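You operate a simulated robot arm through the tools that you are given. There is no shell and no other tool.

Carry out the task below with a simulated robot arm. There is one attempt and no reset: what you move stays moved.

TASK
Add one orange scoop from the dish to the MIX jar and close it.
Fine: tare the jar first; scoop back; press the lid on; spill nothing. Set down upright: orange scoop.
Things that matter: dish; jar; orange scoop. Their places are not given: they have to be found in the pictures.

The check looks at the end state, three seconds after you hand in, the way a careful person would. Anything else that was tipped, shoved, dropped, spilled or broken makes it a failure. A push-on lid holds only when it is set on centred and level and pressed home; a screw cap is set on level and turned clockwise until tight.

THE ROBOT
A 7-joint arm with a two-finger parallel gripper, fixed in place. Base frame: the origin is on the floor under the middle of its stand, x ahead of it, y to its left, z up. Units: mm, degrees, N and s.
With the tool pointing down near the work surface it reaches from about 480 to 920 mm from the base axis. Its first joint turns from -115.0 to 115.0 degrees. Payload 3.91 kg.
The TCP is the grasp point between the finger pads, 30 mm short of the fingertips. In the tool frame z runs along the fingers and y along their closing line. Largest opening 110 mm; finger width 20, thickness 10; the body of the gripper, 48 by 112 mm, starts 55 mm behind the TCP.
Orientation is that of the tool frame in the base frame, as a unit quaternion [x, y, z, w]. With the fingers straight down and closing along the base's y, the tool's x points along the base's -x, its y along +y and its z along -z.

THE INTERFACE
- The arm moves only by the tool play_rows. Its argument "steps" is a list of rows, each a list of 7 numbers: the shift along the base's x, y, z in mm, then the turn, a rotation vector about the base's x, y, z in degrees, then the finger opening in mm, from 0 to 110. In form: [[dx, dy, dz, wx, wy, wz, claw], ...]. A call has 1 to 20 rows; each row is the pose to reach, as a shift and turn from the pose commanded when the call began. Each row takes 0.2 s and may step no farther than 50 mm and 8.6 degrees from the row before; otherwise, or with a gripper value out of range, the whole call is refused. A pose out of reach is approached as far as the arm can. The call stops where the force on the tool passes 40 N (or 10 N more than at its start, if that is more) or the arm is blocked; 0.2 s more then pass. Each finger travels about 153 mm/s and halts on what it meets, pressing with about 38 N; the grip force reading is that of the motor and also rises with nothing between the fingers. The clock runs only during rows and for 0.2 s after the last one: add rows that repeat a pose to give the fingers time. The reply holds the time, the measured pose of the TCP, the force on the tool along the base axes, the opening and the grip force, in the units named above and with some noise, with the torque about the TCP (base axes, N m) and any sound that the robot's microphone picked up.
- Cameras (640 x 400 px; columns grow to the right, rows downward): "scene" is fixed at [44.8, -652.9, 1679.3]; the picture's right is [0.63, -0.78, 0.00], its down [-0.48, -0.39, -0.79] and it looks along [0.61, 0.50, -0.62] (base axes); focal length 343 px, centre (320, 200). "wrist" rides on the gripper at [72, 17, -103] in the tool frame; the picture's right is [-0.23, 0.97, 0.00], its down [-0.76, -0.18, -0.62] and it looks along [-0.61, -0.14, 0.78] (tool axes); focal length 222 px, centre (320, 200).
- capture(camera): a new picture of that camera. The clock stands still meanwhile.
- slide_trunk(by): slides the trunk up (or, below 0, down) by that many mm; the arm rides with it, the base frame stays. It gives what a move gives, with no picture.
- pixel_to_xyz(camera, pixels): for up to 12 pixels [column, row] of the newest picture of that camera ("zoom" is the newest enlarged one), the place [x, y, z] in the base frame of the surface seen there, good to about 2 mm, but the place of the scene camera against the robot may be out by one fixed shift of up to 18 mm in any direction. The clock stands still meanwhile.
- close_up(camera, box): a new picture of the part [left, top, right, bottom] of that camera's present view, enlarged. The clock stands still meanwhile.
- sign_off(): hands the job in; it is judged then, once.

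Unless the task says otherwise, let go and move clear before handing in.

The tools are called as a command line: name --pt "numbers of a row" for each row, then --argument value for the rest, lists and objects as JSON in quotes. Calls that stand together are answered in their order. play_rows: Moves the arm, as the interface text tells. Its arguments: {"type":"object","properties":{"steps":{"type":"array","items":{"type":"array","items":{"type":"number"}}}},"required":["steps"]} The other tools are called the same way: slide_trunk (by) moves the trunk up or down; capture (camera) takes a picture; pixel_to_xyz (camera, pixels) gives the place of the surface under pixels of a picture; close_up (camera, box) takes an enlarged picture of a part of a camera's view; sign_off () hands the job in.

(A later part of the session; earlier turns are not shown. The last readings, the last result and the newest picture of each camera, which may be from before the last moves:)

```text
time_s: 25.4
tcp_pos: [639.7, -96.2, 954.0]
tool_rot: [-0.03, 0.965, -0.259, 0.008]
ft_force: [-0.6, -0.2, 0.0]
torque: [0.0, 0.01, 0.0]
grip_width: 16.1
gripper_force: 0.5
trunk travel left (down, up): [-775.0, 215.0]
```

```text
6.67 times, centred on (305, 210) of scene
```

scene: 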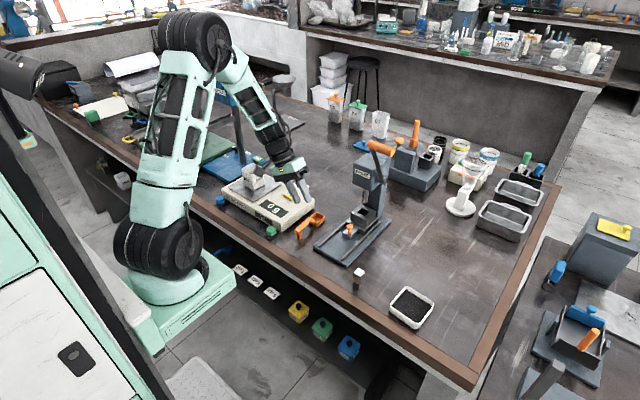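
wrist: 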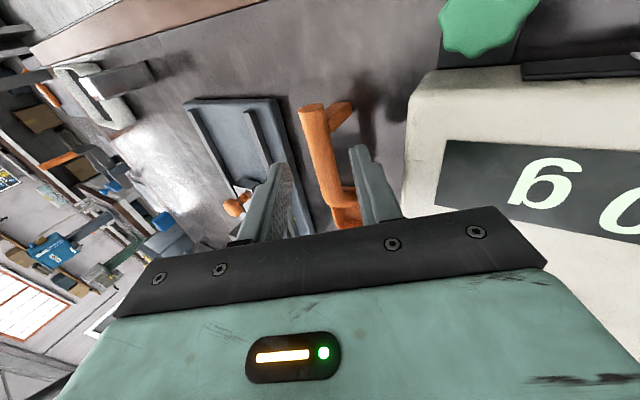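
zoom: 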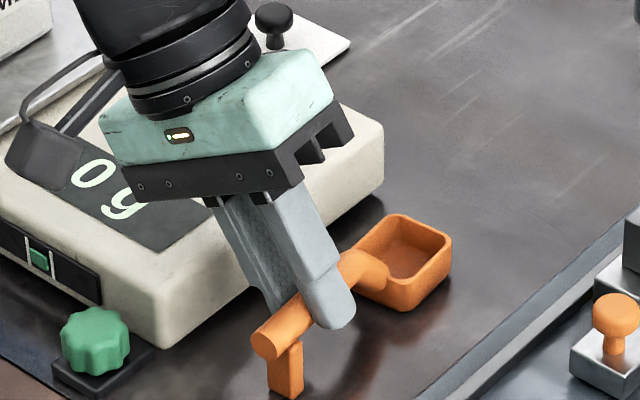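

The handle sits centred between the pads at 16 mm opening without contact. Closing fully now.

play_rows --pt "0 0 0 0 0 0 12" --pt "0 0 0 0 0 0 6" --pt "0 0 0 0 0 0 0" --pt "0 0 0 0 0 0 0"

close_up --camera "wrist" --box '[220, 60, 440, 220]'

close_up --camera "scene" --box '[260, 180, 350, 240]'

```text
time_s: 26.4
tcp_pos: [639.2, -97.3, 955.4]
tool_rot: [-0.029, 0.965, -0.259, 0.007]
ft_force: [-0.1, 0.0, -0.1]
torque: [-0.01, 0.03, -0.01]
grip_width: 14.4
gripper_force: 37.9
trunk travel left (down, up): [-775.0, 215.0]
```

```text
2.50 times, centred on (330, 140) of wrist
```

zoom: 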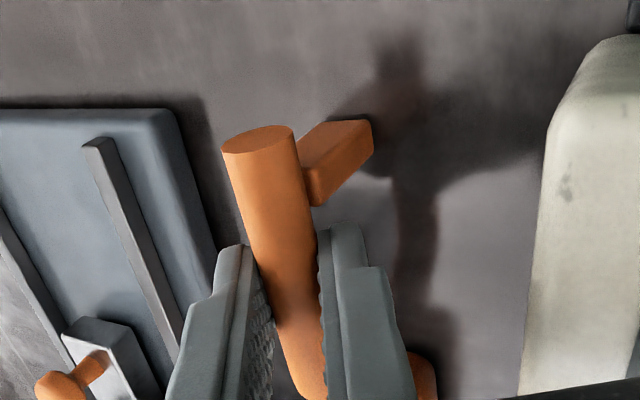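

```text
6.67 times, centred on (305, 210) of scene
```

zoom: 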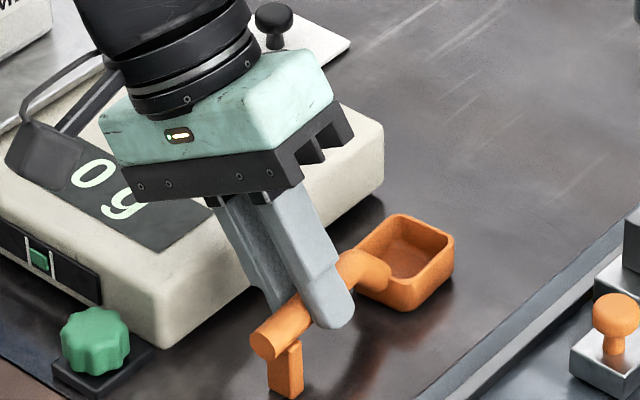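

The scoop is gripped at 14.4 mm. I'll lift it straight up and check that it stays level in the fingers before travelling.

play_rows --pt "0 0 10 0 0 0 0" --pt "0 0 25 0 0 0 0" --pt "0 0 50 0 0 0 0" --pt "0 0 80 0 0 0 0" --pt "0 0 100 0 0 0 0" --pt "0 0 100 0 0 0 0"

close_up --camera "wrist" --box '[220, 60, 440, 220]'

close_up --camera "scene" --box '[260, 150, 380, 240]'

```text
time_s: 27.8
tcp_pos: [640.8, -94.7, 1057.4]
tool_rot: [-0.029, 0.966, -0.258, 0.008]
ft_force: [0.8, 0.5, -0.2]
torque: [-0.01, -0.02, -0.02]
grip_width: 14.1
gripper_force: 38.0
trunk travel left (down, up): [-775.0, 215.0]
```

```text
2.50 times, centred on (330, 140) of wrist
```

zoom: 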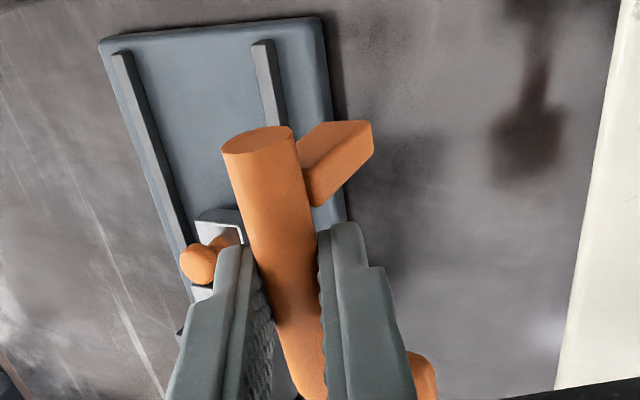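

```text
4.44 times, centred on (320, 195) of scene
```

zoom: 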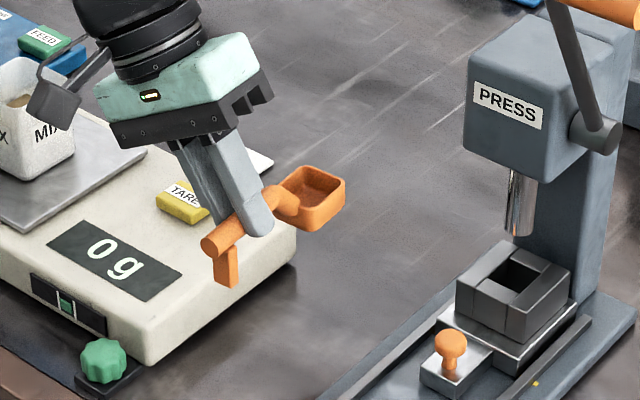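

The scoop moved with the hand and stayed level. I'll carry it over the dish, pulled back to x=525 to clear the press and the small tower, and straighten the yaw.

play_rows --pt "-30 -30 0 0 0 -1 0" --pt "-65 -60 0 0 0 -2 0" --pt "-98 -90 0 0 0 -3.5 0" --pt "-115 -132 0 0 0 -3.5 0" --pt "-115 -178 0 0 0 -3.5 0" --pt "-115 -224 0 0 0 -3.5 0" --pt "-115 -270 0 0 0 -3.5 0" --pt "-115 -316 0 0 0 -3.5 0" --pt "-115 -362 0 0 0 -3.5 0" --pt "-115 -400 0 0 0 -3.5 0" --pt "-115 -400 0 0 0 -3.5 0"

capture --camera "wrist"

capture --camera "scene"

close_up --camera "scene" --box '[340, 230, 480, 340]'

```text
time_s: 30.2
tcp_pos: [522.7, -495.4, 1055.0]
tool_rot: [0.0, 0.966, -0.259, 0.0]
ft_force: [0.3, -0.3, 0.1]
torque: [-0.04, 0.0, -0.02]
grip_width: 14.2
gripper_force: 37.9
trunk travel left (down, up): [-775.0, 215.0]
```

```text
taken
```

wrist: 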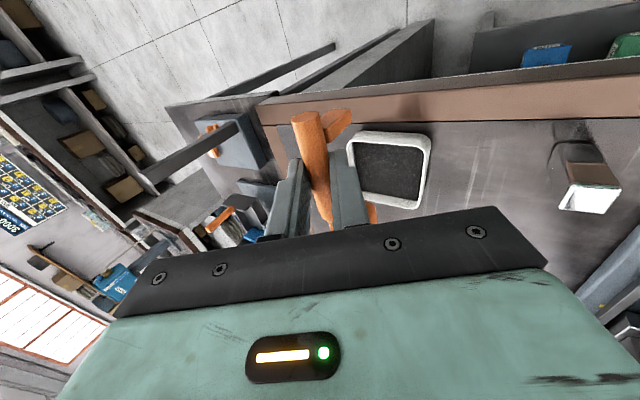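

```text
taken
```

scene: 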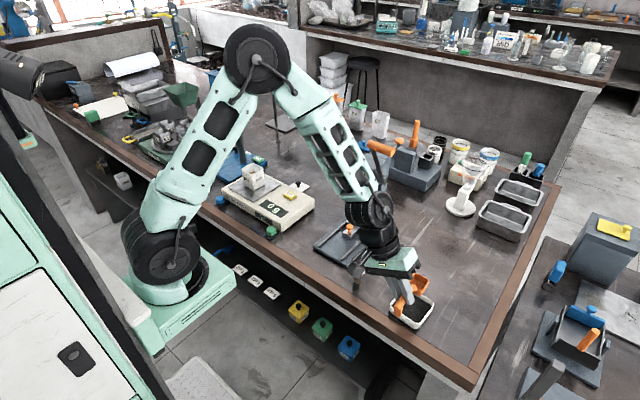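

```text
3.64 times, centred on (410, 285) of scene
```

zoom: 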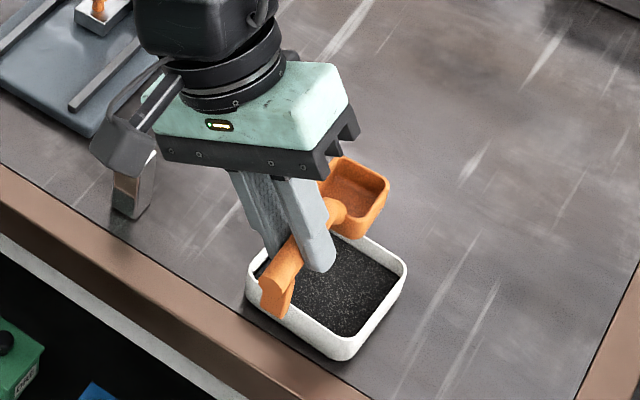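

The scoop is level over the dish and the hand is clear of the tower. I'll roll the bowl about 58° so its -y lip points down, over the +y side of the dish, still above the powder.

play_rows --pt "0 -3 -6 7 0 0 0" --pt "0 -6 -12 14 0 0 0" --pt "0 -9 -20 21 0 0 0" --pt "0 -12 -28 28 0 0 0" --pt "0 -15 -36 35 0 0 0" --pt "0 -18 -44 42 0 0 0" --pt "0 -21 -50 50 0 0 0" --pt "0 -24.6 -52.3 58 0 0 0" --pt "0 -24.6 -52.3 58 0 0 0"

capture --camera "wrist"

close_up --camera "scene" --box '[340, 230, 480, 340]'

capture --camera "scene"

```text
time_s: 32.2
tcp_pos: [524.7, -521.8, 1004.1]
tool_rot: [-0.001, 0.97, 0.242, 0.0]
ft_force: [0.7, 0.3, 0.0]
torque: [0.01, 0.0, 0.03]
grip_width: 14.4
gripper_force: 37.4
trunk travel left (down, up): [-775.0, 215.0]
```

```text
taken
```

wrist: 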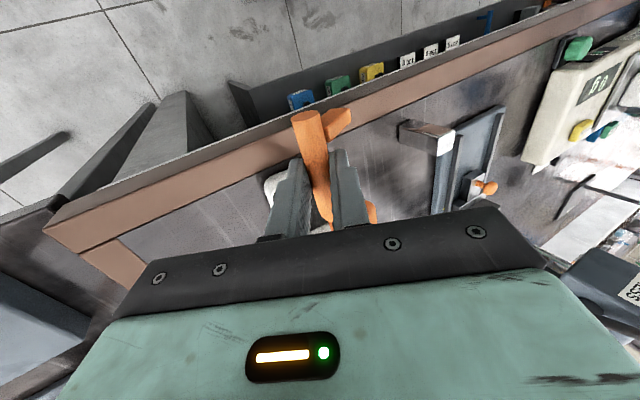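

```text
3.64 times, centred on (410, 285) of scene
```

zoom: 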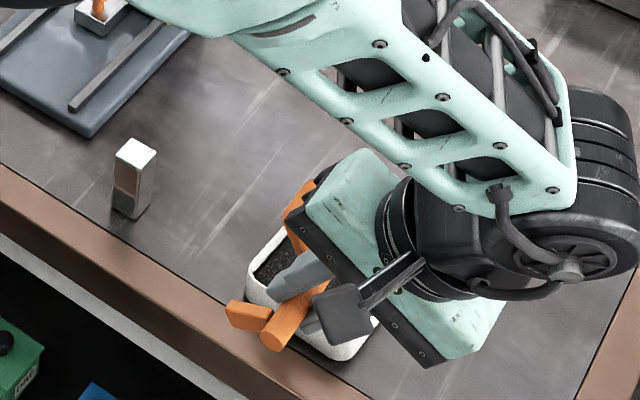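

```text
taken
```

scene: 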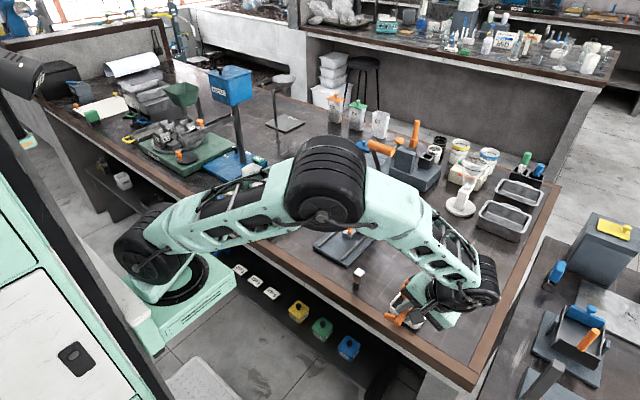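

The roll tilted the bowl as planned, but the elbow came down toward the press (scene (325,180)). I'll check its distance to the press and its lever.

pixel_to_xyz --camera "scene" --pixels '[[325, 160], [325, 190], [355, 195], [395, 200], [400, 212], [380, 147], [370, 145], [395, 152], [360, 180], [440, 240], [480, 285], [415, 200]]'

close_up --camera "scene" --box '[270, 120, 470, 260]'

```text
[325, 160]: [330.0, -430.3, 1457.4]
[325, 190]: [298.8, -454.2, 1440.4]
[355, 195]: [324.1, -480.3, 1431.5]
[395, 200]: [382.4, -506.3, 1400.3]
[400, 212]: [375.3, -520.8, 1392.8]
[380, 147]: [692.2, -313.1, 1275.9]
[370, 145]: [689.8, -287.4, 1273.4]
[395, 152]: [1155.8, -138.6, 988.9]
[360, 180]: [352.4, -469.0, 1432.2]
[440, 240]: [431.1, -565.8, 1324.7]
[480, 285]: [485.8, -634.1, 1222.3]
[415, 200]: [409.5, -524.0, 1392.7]
```

```text
2.86 times, centred on (370, 190) of scene
```

zoom: 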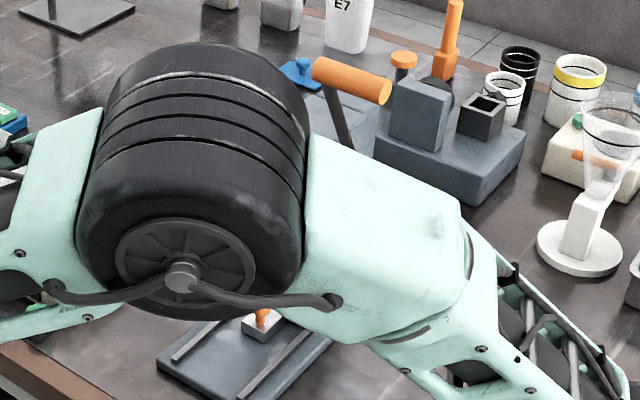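

The elbow is at z≈1400 around (330,-430), far from the press lever at (690,-300,1276). I'll lower the tilted bowl to just above the powder surface and check clearances to the dish rim.

play_rows --pt "0 0 -10 0 0 0 0" --pt "0 0 -20 0 0 0 0" --pt "0 0 -30 0 0 0 0" --pt "0 0 -30 0 0 0 0"

capture --camera "wrist"

close_up --camera "wrist" --box '[230, 90, 430, 240]'

close_up --camera "scene" --box '[370, 260, 460, 330]'

```text
time_s: 33.2
tcp_pos: [523.9, -519.7, 973.4]
tool_rot: [0.0, 0.97, 0.242, 0.0]
ft_force: [0.7, 0.3, -0.3]
torque: [-0.02, 0.0, 0.0]
grip_width: 14.1
gripper_force: 38.1
trunk travel left (down, up): [-775.0, 215.0]
```

```text
taken
```

wrist: 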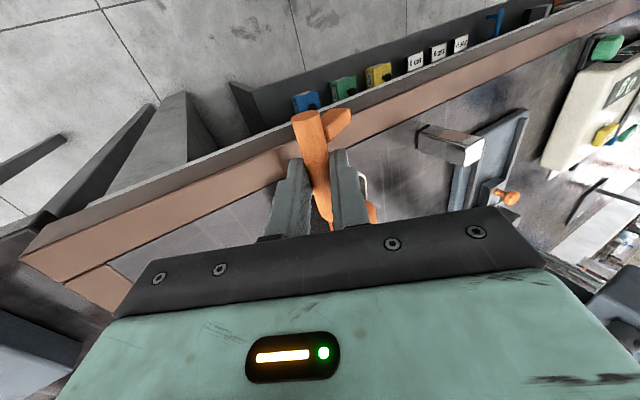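

```text
2.67 times, centred on (330, 165) of wrist
```

zoom: 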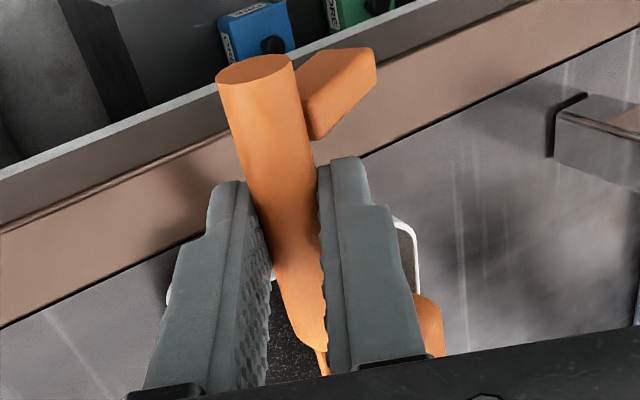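

```text
5.71 times, centred on (415, 295) of scene
```

zoom: 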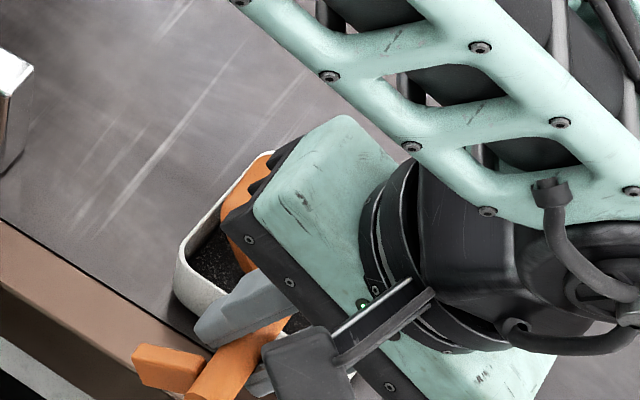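

Force is zero and the bowl hangs inside the dish outline. I'll lower into the powder in small steps and watch the force.

play_rows --pt "0 0 -4 0 0 0 0" --pt "0 0 -8 0 0 0 0" --pt "0 0 -11 0 0 0 0" --pt "0 0 -13 0 0 0 0" --pt "0 0 -15 0 0 0 0"

capture --camera "wrist"

```text
time_s: 34.4
tcp_pos: [524.4, -520.3, 958.4]
tool_rot: [0.0, 0.97, 0.242, 0.001]
ft_force: [0.4, 0.9, -0.1]
torque: [0.0, 0.02, 0.01]
grip_width: 14.3
gripper_force: 38.0
trunk travel left (down, up): [-775.0, 215.0]
```

```text
taken
```

wrist: 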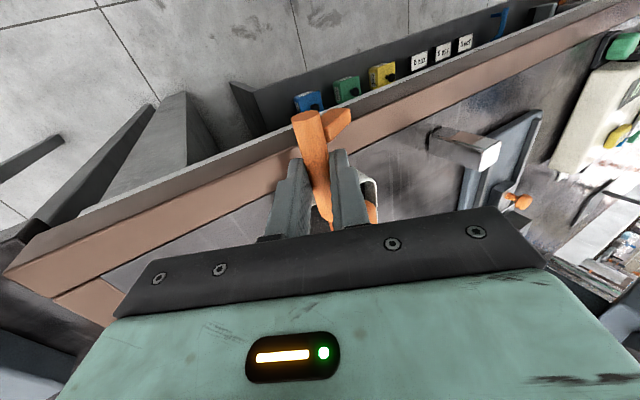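

There's no resistance with the lower corner about 10 mm into the powder. I'll go a few millimetres further, until the bowl is near the dish floor.

play_rows --pt "0 0 -1 0 0 0 0" --pt "0 0 -2 0 0 0 0" --pt "0 0 -3 0 0 0 0" --pt "0 0 -3 0 0 0 0"

```text
time_s: 35.4
tcp_pos: [524.5, -520.7, 955.9]
tool_rot: [0.0, 0.97, 0.241, 0.0]
ft_force: [0.0, -1.6, 10.4]
torque: [0.25, -0.62, -0.09]
grip_width: 14.1
gripper_force: 38.0
trunk travel left (down, up): [-775.0, 215.0]
```

I felt 10 N at the bowl's lower corner, so it is on the dish floor at z≈905 with the lip a few mm under the surface. I'll ease up 1 mm and drag slowly toward -y through the powder.

play_rows --pt "0 0 1 0 0 0 0" --pt "0 -4 1 0 0 0 0" --pt "0 -8 1 0 0 0 0" --pt "0 -12 1 0 0 0 0" --pt "0 -16 1 0 0 0 0" --pt "0 -20 1 0 0 0 0" --pt "0 -24 1 0 0 0 0" --pt "0 -27 1 0 0 0 0"

close_up --camera "wrist" --box '[230, 90, 430, 240]'

close_up --camera "scene" --box '[370, 260, 460, 330]'

```text
time_s: 37.2
tcp_pos: [524.2, -548.3, 957.5]
tool_rot: [0.0, 0.97, 0.241, 0.0]
ft_force: [-0.2, 0.0, 0.8]
torque: [0.01, 0.02, 0.0]
grip_width: 14.2
gripper_force: 38.6
trunk travel left (down, up): [-775.0, 215.0]
```

```text
2.67 times, centred on (330, 165) of wrist
```

zoom: 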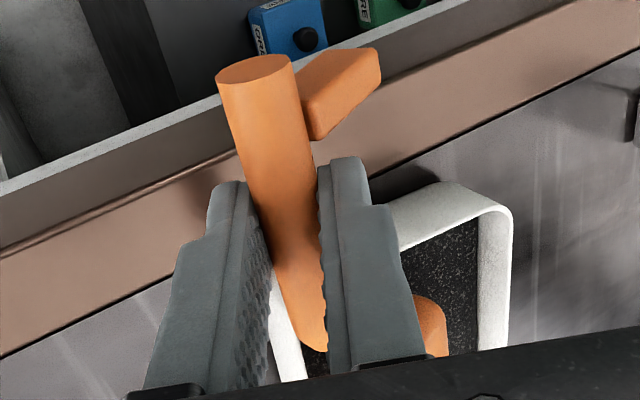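

```text
5.71 times, centred on (415, 295) of scene
```

zoom: 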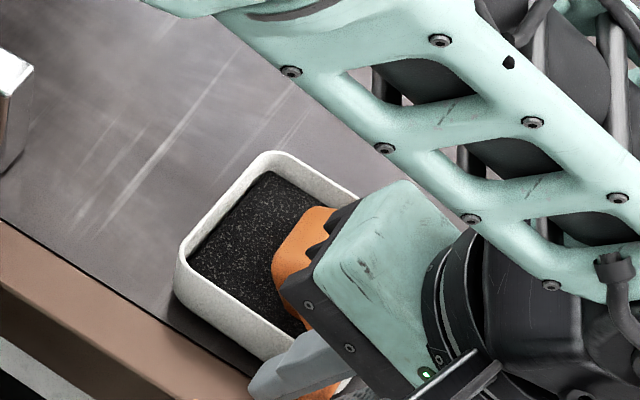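

The bowl is tilted in the powder with no load on the tool. I'll now roll it back to level while lifting slowly, keeping the lip inside the dish, then check for a load.

play_rows --pt "0 2.5 2 -4 0 0 0" --pt "0 5 3.9 -8 0 0 0" --pt "0 7.6 6.5 -12 0 0 0" --pt "0 10.2 9 -16 0 0 0" --pt "0 13 11.5 -20 0 0 0" --pt "0 15.9 13.9 -24 0 0 0" --pt "0 18.7 16.4 -28 0 0 0" --pt "0 21.6 18.9 -32 0 0 0" --pt "0 24.7 21.7 -36 0 0 0" --pt "0 27.8 24.5 -40 0 0 0" --pt "0 31 26.7 -44 0 0 0" --pt "0 34 28.9 -48 0 0 0" --pt "0 36.5 31.5 -52 0 0 0" --pt "0 39 34 -56 0 0 0" --pt "0 40.5 38.8 -58 0 0 0" --pt "0 40.5 38.8 -58 0 0 0"

capture --camera "wrist"

capture --camera "scene"

close_up --camera "scene" --box '[370, 260, 460, 330]'

```text
time_s: 40.6
tcp_pos: [524.7, -505.5, 995.2]
tool_rot: [0.001, 0.966, -0.259, 0.0]
ft_force: [-0.2, 0.7, 0.2]
torque: [0.05, 0.02, 0.02]
grip_width: 14.0
gripper_force: 38.1
trunk travel left (down, up): [-775.0, 215.0]
```

```text
taken
```

wrist: 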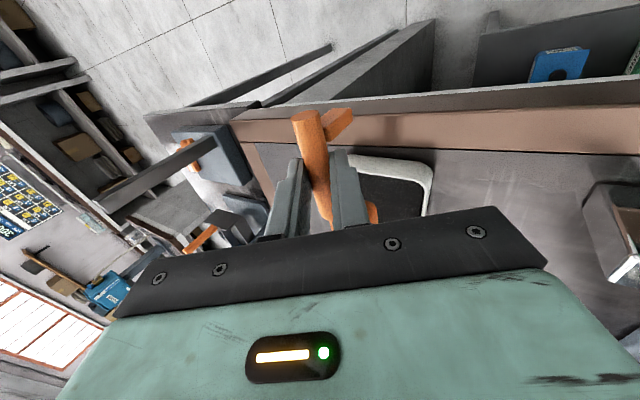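

```text
taken
```

scene: 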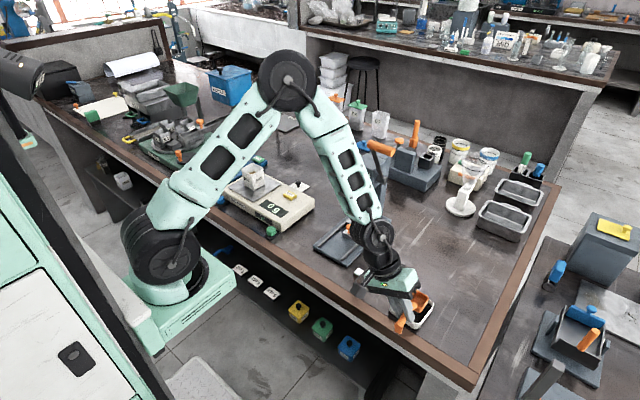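

```text
5.71 times, centred on (415, 295) of scene
```

zoom: 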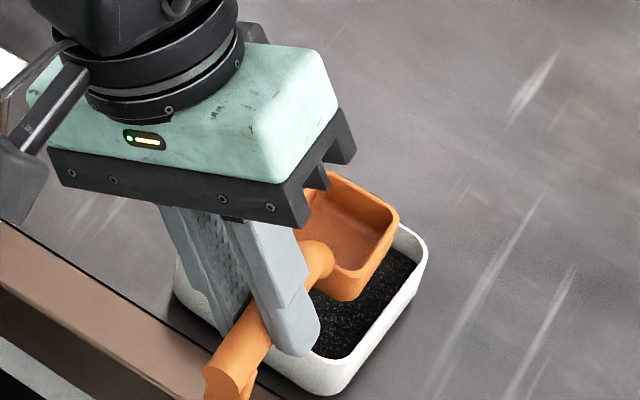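

The bowl is empty, so that tilted drag did not pick up any powder. Next I'll try dipping deeper and level; first I'll check the height of the table's brown border beneath the scoop's leg.

pixel_to_xyz --camera "zoom" --pixels '[[60, 310], [100, 370], [20, 260], [130, 330], [360, 320], [350, 250], [385, 215], [320, 175], [345, 270], [335, 380], [420, 240], [290, 380]]'

pixel_to_xyz --camera "wrist" --pixels '[[420, 130], [260, 130], [420, 180], [410, 170], [380, 190]]'

```text
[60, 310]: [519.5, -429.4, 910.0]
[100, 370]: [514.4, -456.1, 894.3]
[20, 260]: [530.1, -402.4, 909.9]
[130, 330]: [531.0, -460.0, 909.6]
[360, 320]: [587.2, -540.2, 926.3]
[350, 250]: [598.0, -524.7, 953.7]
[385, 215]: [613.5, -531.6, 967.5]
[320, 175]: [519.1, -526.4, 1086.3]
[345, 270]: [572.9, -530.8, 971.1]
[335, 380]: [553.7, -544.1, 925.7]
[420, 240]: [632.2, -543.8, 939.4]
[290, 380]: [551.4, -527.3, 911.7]
```

```text
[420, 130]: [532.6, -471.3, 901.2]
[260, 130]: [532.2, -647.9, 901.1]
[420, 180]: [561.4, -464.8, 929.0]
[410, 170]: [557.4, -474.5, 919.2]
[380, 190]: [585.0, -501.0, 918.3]
```

The border is flush at z≈901, so the leg is clear. I'll centre the bowl over the dish and dip it level, down to near the floor.

play_rows --pt "0 6 -5 0 0 0 0" --pt "0 11 -12 0 0 0 0" --pt "0 11 -20 0 0 0 0" --pt "0 11 -26 0 0 0 0" --pt "0 11 -31 0 0 0 0" --pt "0 11 -33 0 0 0 0" --pt "0 11 -33 0 0 0 0"

close_up --camera "scene" --box '[370, 260, 460, 330]'

```text
time_s: 42.2
tcp_pos: [525.4, -496.5, 962.2]
tool_rot: [0.0, 0.966, -0.26, 0.0]
ft_force: [0.7, 0.5, -0.6]
torque: [0.0, 0.0, 0.0]
grip_width: 14.4
gripper_force: 38.1
trunk travel left (down, up): [-775.0, 215.0]
```

```text
5.71 times, centred on (415, 295) of scene
```

zoom: 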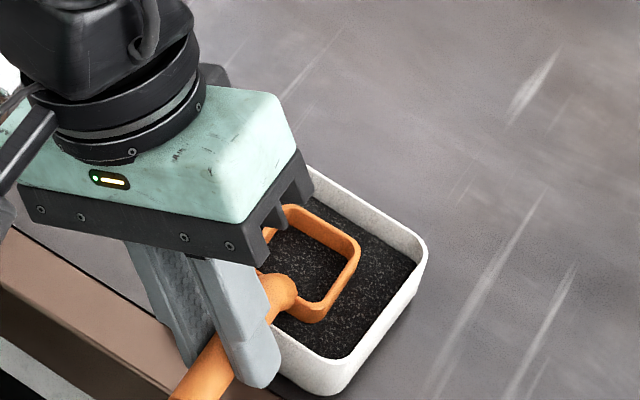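

Powder now shows inside the bowl at zoom (310,260), which may just be the dish powder showing through. I'll lift level and look.

play_rows --pt "0 0 3 0 0 0 0" --pt "0 0 8 0 0 0 0" --pt "0 0 15 0 0 0 0" --pt "0 0 25 0 0 0 0" --pt "0 0 35 0 0 0 0" --pt "0 0 35 0 0 0 0"

close_up --camera "scene" --box '[370, 260, 460, 330]'

```text
time_s: 43.6
tcp_pos: [524.3, -495.3, 997.2]
tool_rot: [-0.001, 0.966, -0.259, 0.0]
ft_force: [0.0, 0.0, -1.4]
torque: [0.03, 0.03, 0.0]
grip_width: 14.2
gripper_force: 37.6
trunk travel left (down, up): [-775.0, 215.0]
```

```text
5.71 times, centred on (415, 295) of scene
```

zoom: 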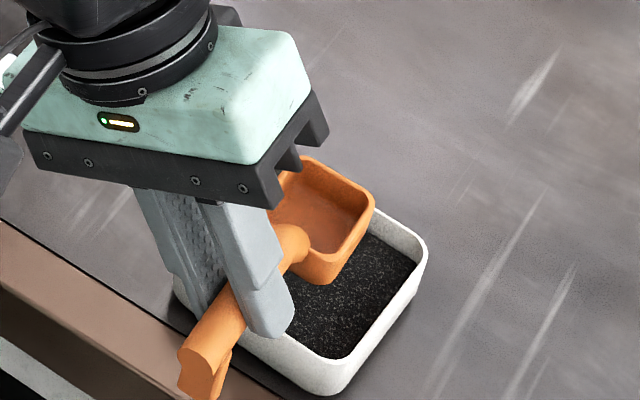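

Still empty; the bowl bottom stopped about 1–2 mm above the floor that time. I'll dip again, this time to light contact with the floor, then check the bowl.

play_rows --pt "0 0 -10 0 0 0 0" --pt "0 0 -20 0 0 0 0" --pt "0 0 -28 0 0 0 0" --pt "0 0 -34 0 0 0 0" --pt "0 0 -35.5 0 0 0 0" --pt "0 0 -36.5 0 0 0 0" --pt "0 0 -37.5 0 0 0 0"

close_up --camera "scene" --box '[370, 260, 460, 330]'

```text
time_s: 45.2
tcp_pos: [524.1, -496.5, 961.1]
tool_rot: [0.0, 0.966, -0.258, 0.001]
ft_force: [0.7, 0.0, 2.6]
torque: [0.0, -0.14, 0.01]
grip_width: 14.0
gripper_force: 38.4
trunk travel left (down, up): [-775.0, 215.0]
```

```text
5.71 times, centred on (415, 295) of scene
```

zoom: 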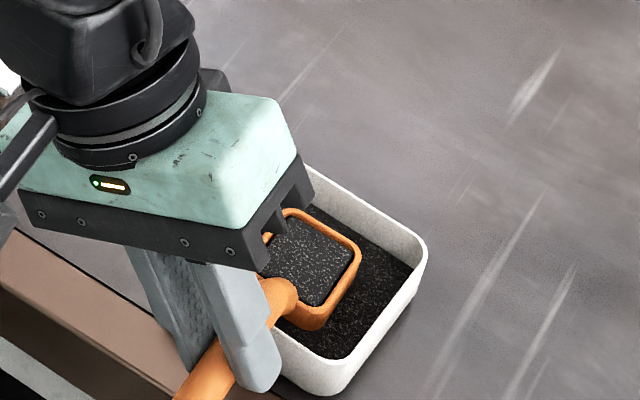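

The bowl is now filled to the rim with dark powder (zoom (310,260)), and contact is a light 2.6 N. I'll lift slowly, keeping it level.

play_rows --pt "0 0 1 0 0 0 0" --pt "0 0 3 0 0 0 0" --pt "0 0 6 0 0 0 0" --pt "0 0 10 0 0 0 0" --pt "0 0 15 0 0 0 0" --pt "0 0 20 0 0 0 0" --pt "0 0 26 0 0 0 0" --pt "0 0 32 0 0 0 0" --pt "0 0 38 0 0 0 0" --pt "0 0 45 0 0 0 0" --pt "0 0 50 0 0 0 0" --pt "0 0 50 0 0 0 0"

close_up --camera "scene" --box '[370, 240, 460, 330]'

capture --camera "wrist"

```text
time_s: 47.8
tcp_pos: [524.1, -496.1, 1009.7]
tool_rot: [0.0, 0.966, -0.258, 0.0]
ft_force: [0.9, 0.7, -0.3]
torque: [0.0, 0.0, -0.03]
grip_width: 14.4
gripper_force: 37.3
trunk travel left (down, up): [-775.0, 215.0]
```

```text
4.44 times, centred on (415, 285) of scene
```

zoom: 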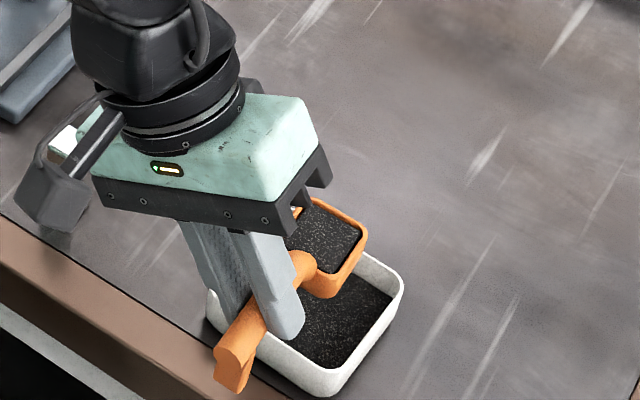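

```text
taken
```

wrist: 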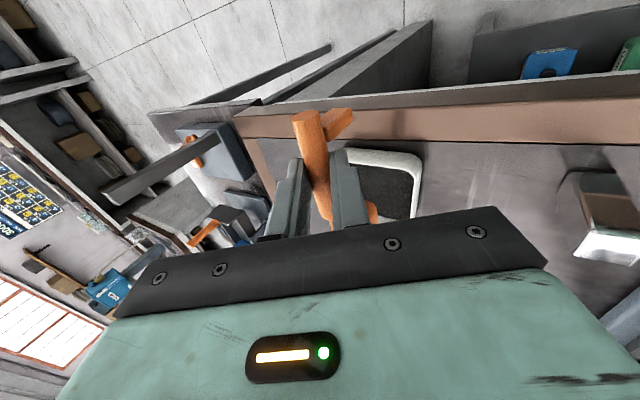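

The bowl is full and level and nothing has spilled. I need about 100 mm more height to clear the jar, so I'll raise the trunk by 100 mm, which also keeps the elbow higher during the pour.

slide_trunk --by 100

close_up --camera "scene" --box '[370, 220, 460, 320]'

```text
time_s: 49.1
tcp_pos: [524.1, -495.2, 1110.7]
tool_rot: [0.0, 0.966, -0.259, 0.001]
ft_force: [1.0, -0.2, -0.7]
torque: [-0.03, 0.07, 0.0]
grip_width: 14.2
gripper_force: 38.5
trunk travel left (down, up): [-875.0, 115.0]
```

```text
4.00 times, centred on (415, 270) of scene
```

zoom: 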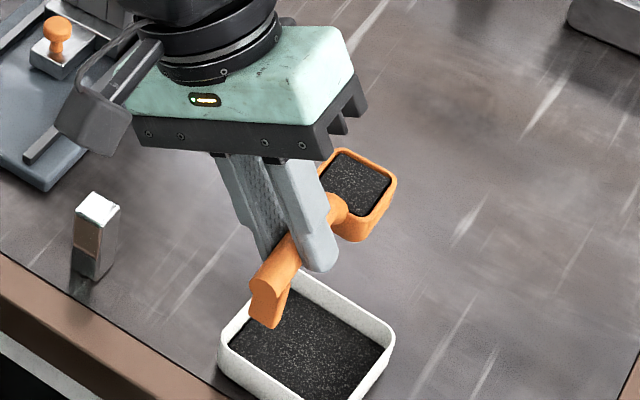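

The load is still level at z≈1111. Before passing under and near the feeder hopper, I'll check where it is.

capture --camera "scene"

pixel_to_xyz --camera "scene" --pixels '[[212, 78], [230, 90], [250, 75], [232, 100], [212, 95], [235, 120], [275, 80], [285, 95], [250, 95]]'

```text
taken
```

scene: 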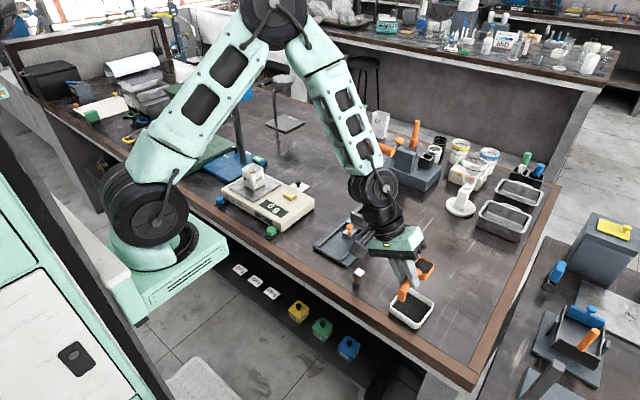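

```text
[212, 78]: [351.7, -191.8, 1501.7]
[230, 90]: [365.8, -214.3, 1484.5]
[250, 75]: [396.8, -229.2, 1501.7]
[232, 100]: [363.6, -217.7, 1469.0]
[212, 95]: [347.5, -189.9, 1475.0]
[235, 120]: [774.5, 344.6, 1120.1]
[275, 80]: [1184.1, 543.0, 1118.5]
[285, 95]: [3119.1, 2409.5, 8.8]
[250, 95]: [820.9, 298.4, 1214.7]
```

The hopper is around (820,298,1215), well ahead of my path at x≈607. I'll carry the load level in moderate steps past the front of the press toward the jar.

play_rows --pt "0 10 0 0 0 0 0" --pt "0 35 0 0 0 0 0" --pt "2 65 0 0 0 0 0" --pt "4 97 0 0 0 0 0" --pt "6 130 0 0 0 0 0" --pt "8 163 0 0 0 0 0" --pt "10 196 0 0 0 0 0" --pt "12 229 0 0 0 0 0" --pt "14 262 0 0 0 0 0" --pt "18 295 0 0 0 0 0" --pt "24 328 0 0 0 0 0" --pt "32 361 0 0 0 0 0" --pt "40 393 0 0 0 0 0" --pt "48 423 0 0 0 0 0" --pt "54 445 0 0 0 0 0" --pt "56 455 0 0 0 0 0" --pt "56 455 0 0 0 0 0"

capture --camera "scene"

close_up --camera "scene" --box '[220, 100, 350, 240]'

```text
time_s: 52.7
tcp_pos: [579.7, -42.6, 1110.8]
tool_rot: [-0.001, 0.966, -0.259, 0.0]
ft_force: [1.0, -0.4, -0.4]
torque: [-0.02, 0.02, -0.02]
grip_width: 14.3
gripper_force: 37.9
trunk travel left (down, up): [-875.0, 115.0]
```

```text
taken
```

scene: 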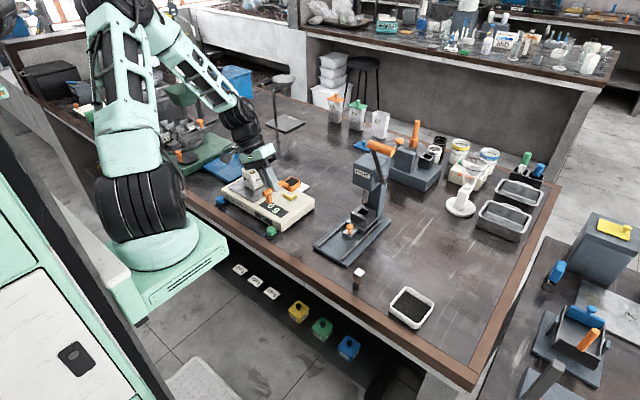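

```text
2.86 times, centred on (285, 170) of scene
```

zoom: 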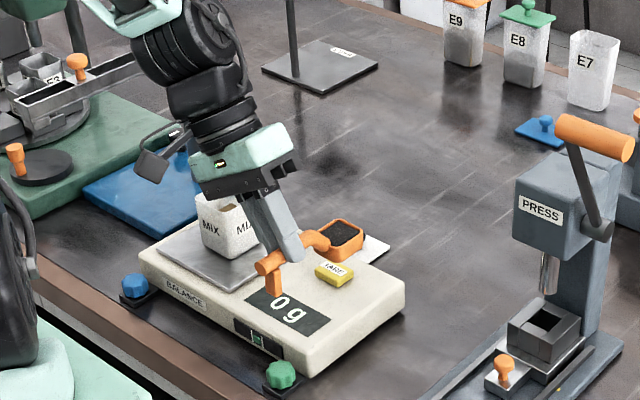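

No spill; the load is level above the balance and the display still reads 0 g. I'll continue over the jar at this height.

play_rows --pt "3 20 0 0 0 0 0" --pt "7 50 0 0 0 0 0" --pt "11 80 0 0 0 0 0" --pt "15 110 0 0 0 0 0" --pt "19 140 0 0 0 0 0" --pt "23 170 0 0 0 0 0" --pt "25 198 0 0 0 0 0" --pt "26 218 0 0 0 0 0" --pt "26 218 0 0 0 0 0"

capture --camera "scene"

close_up --camera "scene" --box '[200, 110, 320, 210]'

capture --camera "wrist"

```text
time_s: 54.7
tcp_pos: [606.1, 175.9, 1110.0]
tool_rot: [0.0, 0.966, -0.259, 0.0]
ft_force: [-0.5, 0.4, -0.7]
torque: [0.01, 0.03, 0.01]
grip_width: 14.1
gripper_force: 37.9
trunk travel left (down, up): [-875.0, 115.0]
```

```text
taken
```

scene: 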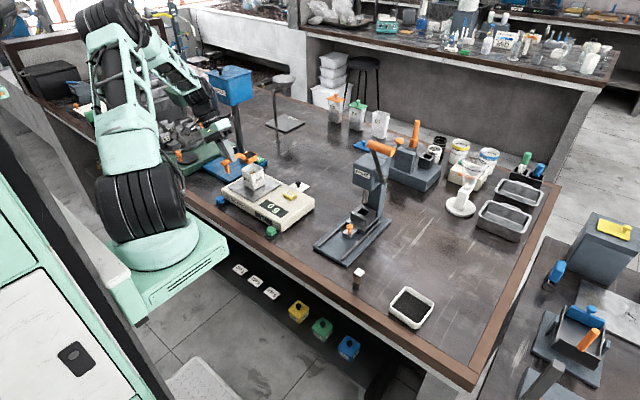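

```text
4.00 times, centred on (260, 160) of scene
```

zoom: 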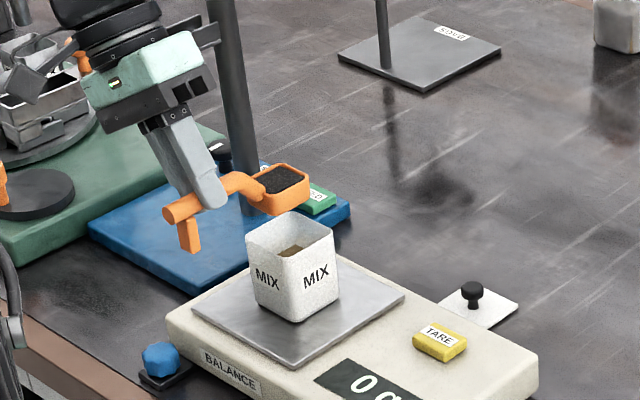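

```text
taken
```

wrist: 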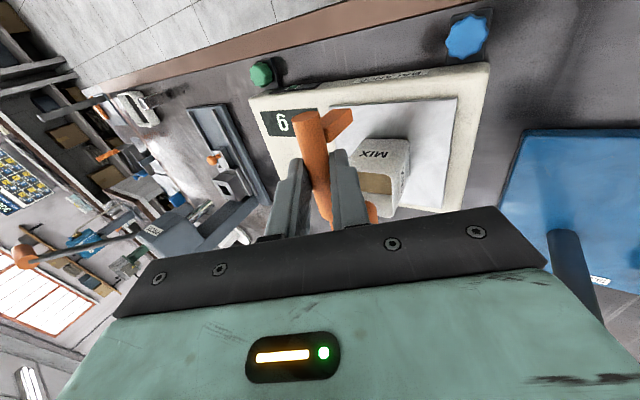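

The full bowl hangs above the jar (zoom (280,178) over jar (290,235)), and the hand is clear of the feeder. I'll measure bowl against jar in the same picture so that the camera shift cancels out.

pixel_to_xyz --camera "zoom" --pixels '[[280, 180], [262, 192], [307, 178], [284, 166], [270, 207], [247, 239], [290, 214], [333, 232], [286, 264], [291, 251], [290, 240], [312, 222]]'

```text
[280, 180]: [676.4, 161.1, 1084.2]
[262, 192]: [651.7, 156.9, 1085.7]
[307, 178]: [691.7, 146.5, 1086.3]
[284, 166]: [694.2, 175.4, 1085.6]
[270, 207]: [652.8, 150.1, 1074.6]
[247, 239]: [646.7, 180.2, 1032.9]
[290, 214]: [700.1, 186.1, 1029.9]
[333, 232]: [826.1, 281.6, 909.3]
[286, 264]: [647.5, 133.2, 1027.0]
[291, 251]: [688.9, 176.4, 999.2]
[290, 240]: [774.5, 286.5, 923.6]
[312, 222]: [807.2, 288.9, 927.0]
```

The bowl centre lies within a few mm of the jar centre. I'll lower so the bowl bottom is about 5 mm above the rim, then start the roll with the pouring lip kept inside the jar mouth, pausing at 45°.

play_rows --pt "0 0 -8 0 0 0 0" --pt "0 0 -16 0 0 0 0" --pt "0 0 -22.5 0 0 0 0" --pt "0 -4.5 -21.7 7.5 0 0 0" --pt "0 -8.9 -20.9 15 0 0 0" --pt "0 -14.5 -20.6 22.5 0 0 0" --pt "0 -20 -20.4 30 0 0 0" --pt "0 -25.5 -21.6 37.5 0 0 0" --pt "0 -31.1 -22.9 45 0 0 0"

capture --camera "scene"

close_up --camera "scene" --box '[200, 110, 320, 230]'

```text
time_s: 56.7
tcp_pos: [604.2, 148.4, 1087.4]
tool_rot: [0.0, 0.991, 0.132, 0.001]
ft_force: [0.5, 0.7, -1.3]
torque: [-0.07, -0.01, 0.02]
grip_width: 14.2
gripper_force: 37.9
trunk travel left (down, up): [-875.0, 115.0]
```

```text
taken
```

scene: 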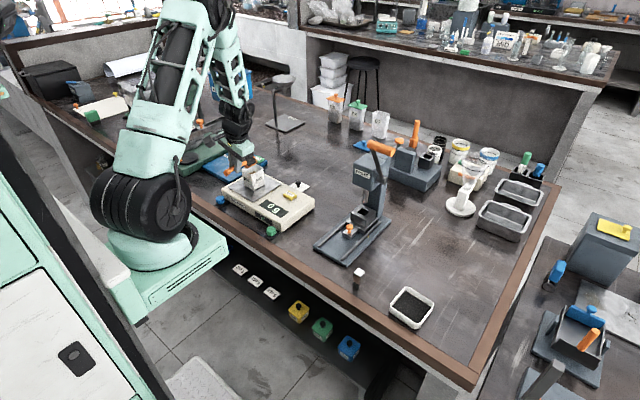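

```text
3.33 times, centred on (260, 170) of scene
```

zoom: 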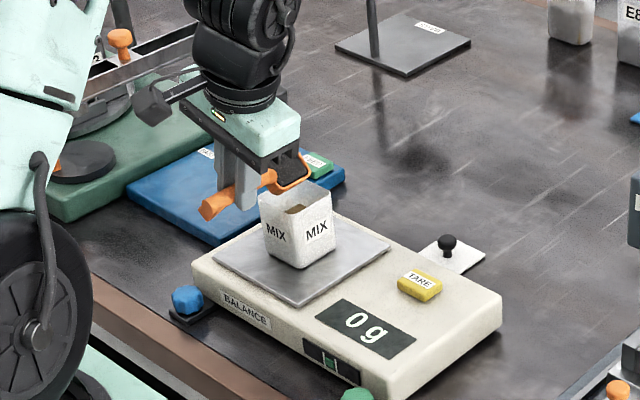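

At 45° the powder is still in the bowl over the jar mouth and the display reads 0 g. I'll continue the roll to 90° with the lip kept inside the mouth.

play_rows --pt "0 -5.5 -3.8 7.5 0 0 0" --pt "0 -10.9 -7.6 15 0 0 0" --pt "0 -15.6 -12.9 22.5 0 0 0" --pt "0 -20.2 -18.2 30 0 0 0" --pt "0 -22.5 -22.8 37.5 0 0 0" --pt "0 -24.8 -27.5 45 0 0 0" --pt "0 -24.8 -27.5 45 0 0 0"

capture --camera "scene"

close_up --camera "scene" --box '[200, 110, 320, 230]'

```text
time_s: 58.3
tcp_pos: [606.6, 121.9, 1060.3]
tool_rot: [0.0, 0.866, 0.5, 0.001]
ft_force: [-0.2, 0.5, -1.2]
torque: [0.0, 0.02, -0.02]
grip_width: 14.0
gripper_force: 37.8
trunk travel left (down, up): [-875.0, 115.0]
```

```text
taken
```

scene: 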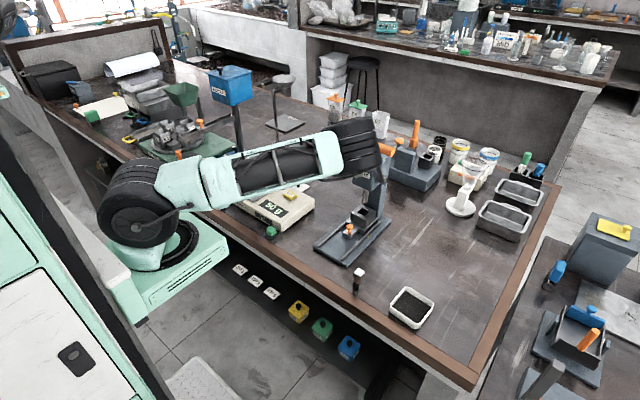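

```text
3.33 times, centred on (260, 170) of scene
```

zoom: 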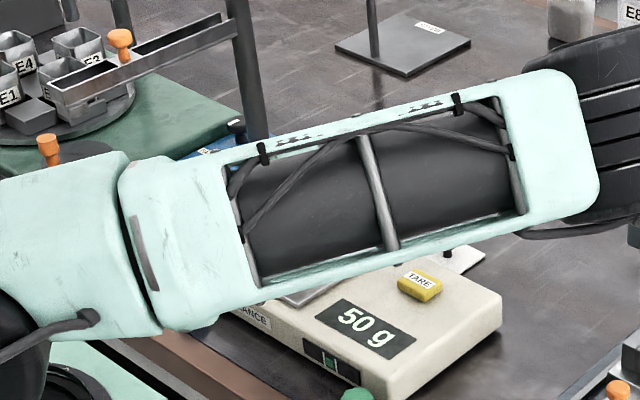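

The balance now reads 50 g, so the powder is in the jar. The elbow swung toward the press lever at scene (380,148), so I'll check the distance there.

pixel_to_xyz --camera "scene" --pixels '[[355, 130], [378, 150], [370, 165], [355, 165], [345, 180], [387, 150], [320, 160], [380, 130], [335, 140]]'

close_up --camera "scene" --box '[310, 100, 430, 220]'

capture --camera "wrist"

```text
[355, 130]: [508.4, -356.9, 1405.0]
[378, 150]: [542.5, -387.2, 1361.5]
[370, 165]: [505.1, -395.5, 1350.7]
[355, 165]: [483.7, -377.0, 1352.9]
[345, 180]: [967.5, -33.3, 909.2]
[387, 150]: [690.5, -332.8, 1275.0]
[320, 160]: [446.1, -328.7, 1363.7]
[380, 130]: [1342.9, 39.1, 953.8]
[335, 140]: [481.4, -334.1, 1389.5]
```

```text
3.33 times, centred on (370, 160) of scene
```

zoom: 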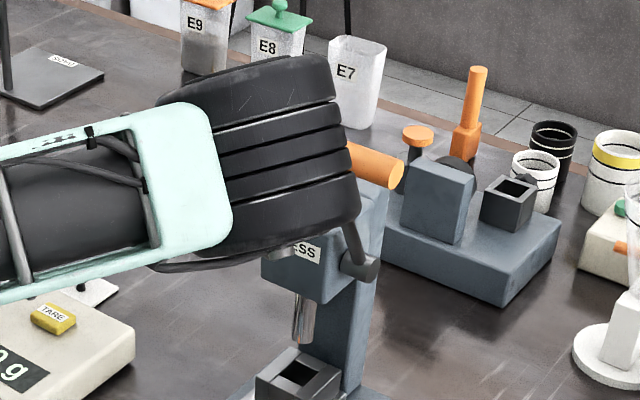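

```text
taken
```

wrist: 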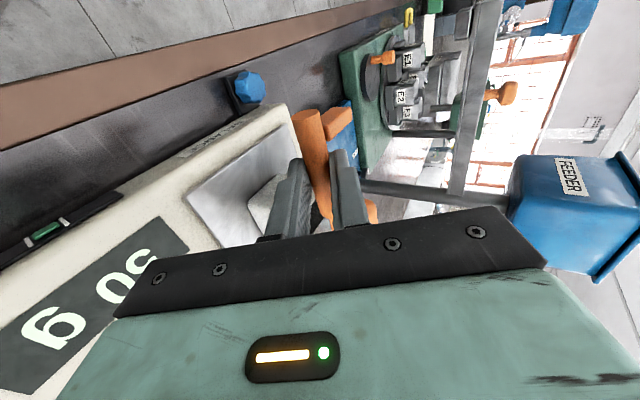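

The elbow drum is at (510,-370,1350–1400), over 100 mm from the lever handle at (690,-310,1275), so it's clear. I'll roll a little further to empty any residue and watch the display.

play_rows --pt "0 -0.9 -3.4 7.5 0 0 0" --pt "0 -1.6 -6.9 15 0 0 0" --pt "0 -0.9 -9.3 22 0 0 0" --pt "0 -0.9 -9.3 22 0 0 0" --pt "0 -0.9 -9.3 22 0 0 0"

close_up --camera "scene" --box '[200, 110, 380, 250]'

close_up --camera "wrist" --box '[200, 80, 440, 240]'

```text
time_s: 59.5
tcp_pos: [607.5, 119.7, 1052.8]
tool_rot: [0.0, 0.755, 0.656, 0.0]
ft_force: [0.7, 0.4, -0.2]
torque: [0.0, -0.04, 0.02]
grip_width: 14.3
gripper_force: 38.0
trunk travel left (down, up): [-875.0, 115.0]
```

```text
2.86 times, centred on (290, 180) of scene
```

zoom: 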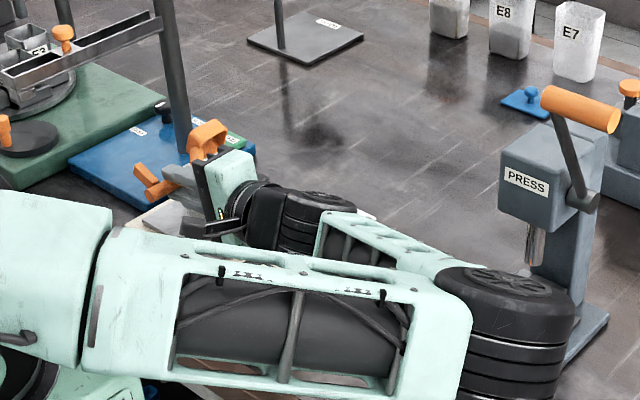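

```text
2.50 times, centred on (320, 160) of wrist
```

zoom: 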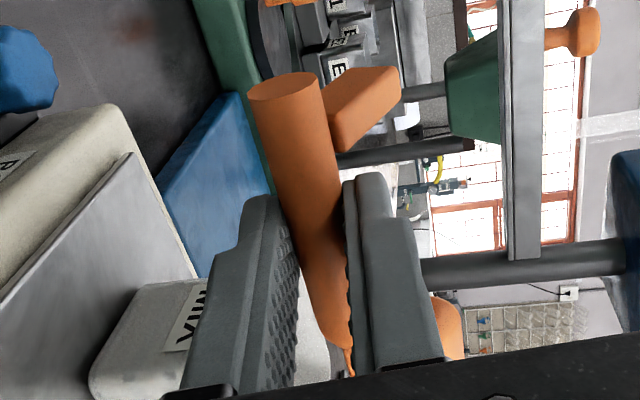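

The hand hides the display from here. I'll roll the bowl back to level along the same path and read the balance and bowl.

play_rows --pt "0 -0.7 2.4 -7 0 0 0" --pt "0 0 5.9 -14.5 0 0 0" --pt "0 0.9 9.3 -22 0 0 0" --pt "0 3.2 14 -29.5 0 0 0" --pt "0 5.5 18.6 -37 0 0 0" --pt "0 10.1 23.9 -44.5 0 0 0" --pt "0 14.8 29.2 -52 0 0 0" --pt "0 20.2 33 -59.5 0 0 0" --pt "0 25.7 36.8 -67 0 0 0" --pt "0 31.3 38.1 -74.5 0 0 0" --pt "0 36.8 39.3 -82 0 0 0" --pt "0 42.3 39.3 -89.5 0 0 0" --pt "0 47.8 40.3 -97 0 0 0" --pt "0 52.3 44.3 -104.5 0 0 0" --pt "0 56.8 51.3 -112 0 0 0" --pt "0 56.8 51.3 -112 0 0 0"

close_up --camera "scene" --box '[200, 110, 320, 230]'

capture --camera "scene"

```text
time_s: 62.9
tcp_pos: [608.0, 176.5, 1103.8]
tool_rot: [0.0, 0.965, -0.261, 0.0]
ft_force: [-0.2, -0.6, -0.2]
torque: [-0.01, 0.01, 0.01]
grip_width: 14.1
gripper_force: 38.4
trunk travel left (down, up): [-875.0, 115.0]
```

```text
3.33 times, centred on (260, 170) of scene
```

zoom: 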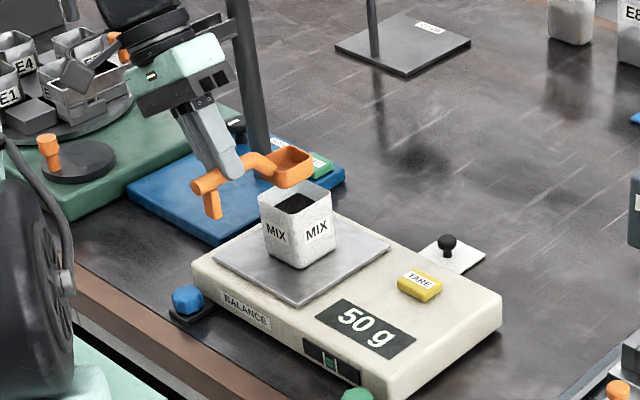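

```text
taken
```

scene: 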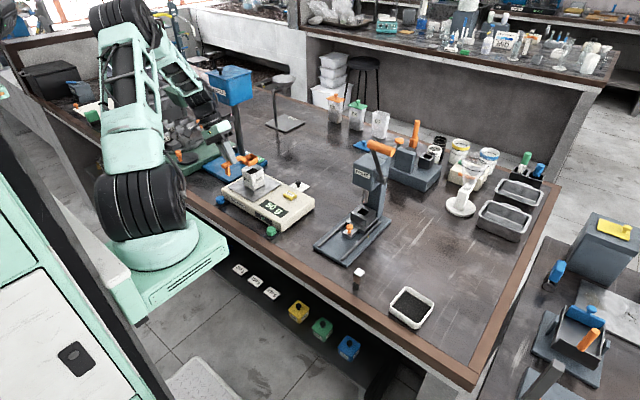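

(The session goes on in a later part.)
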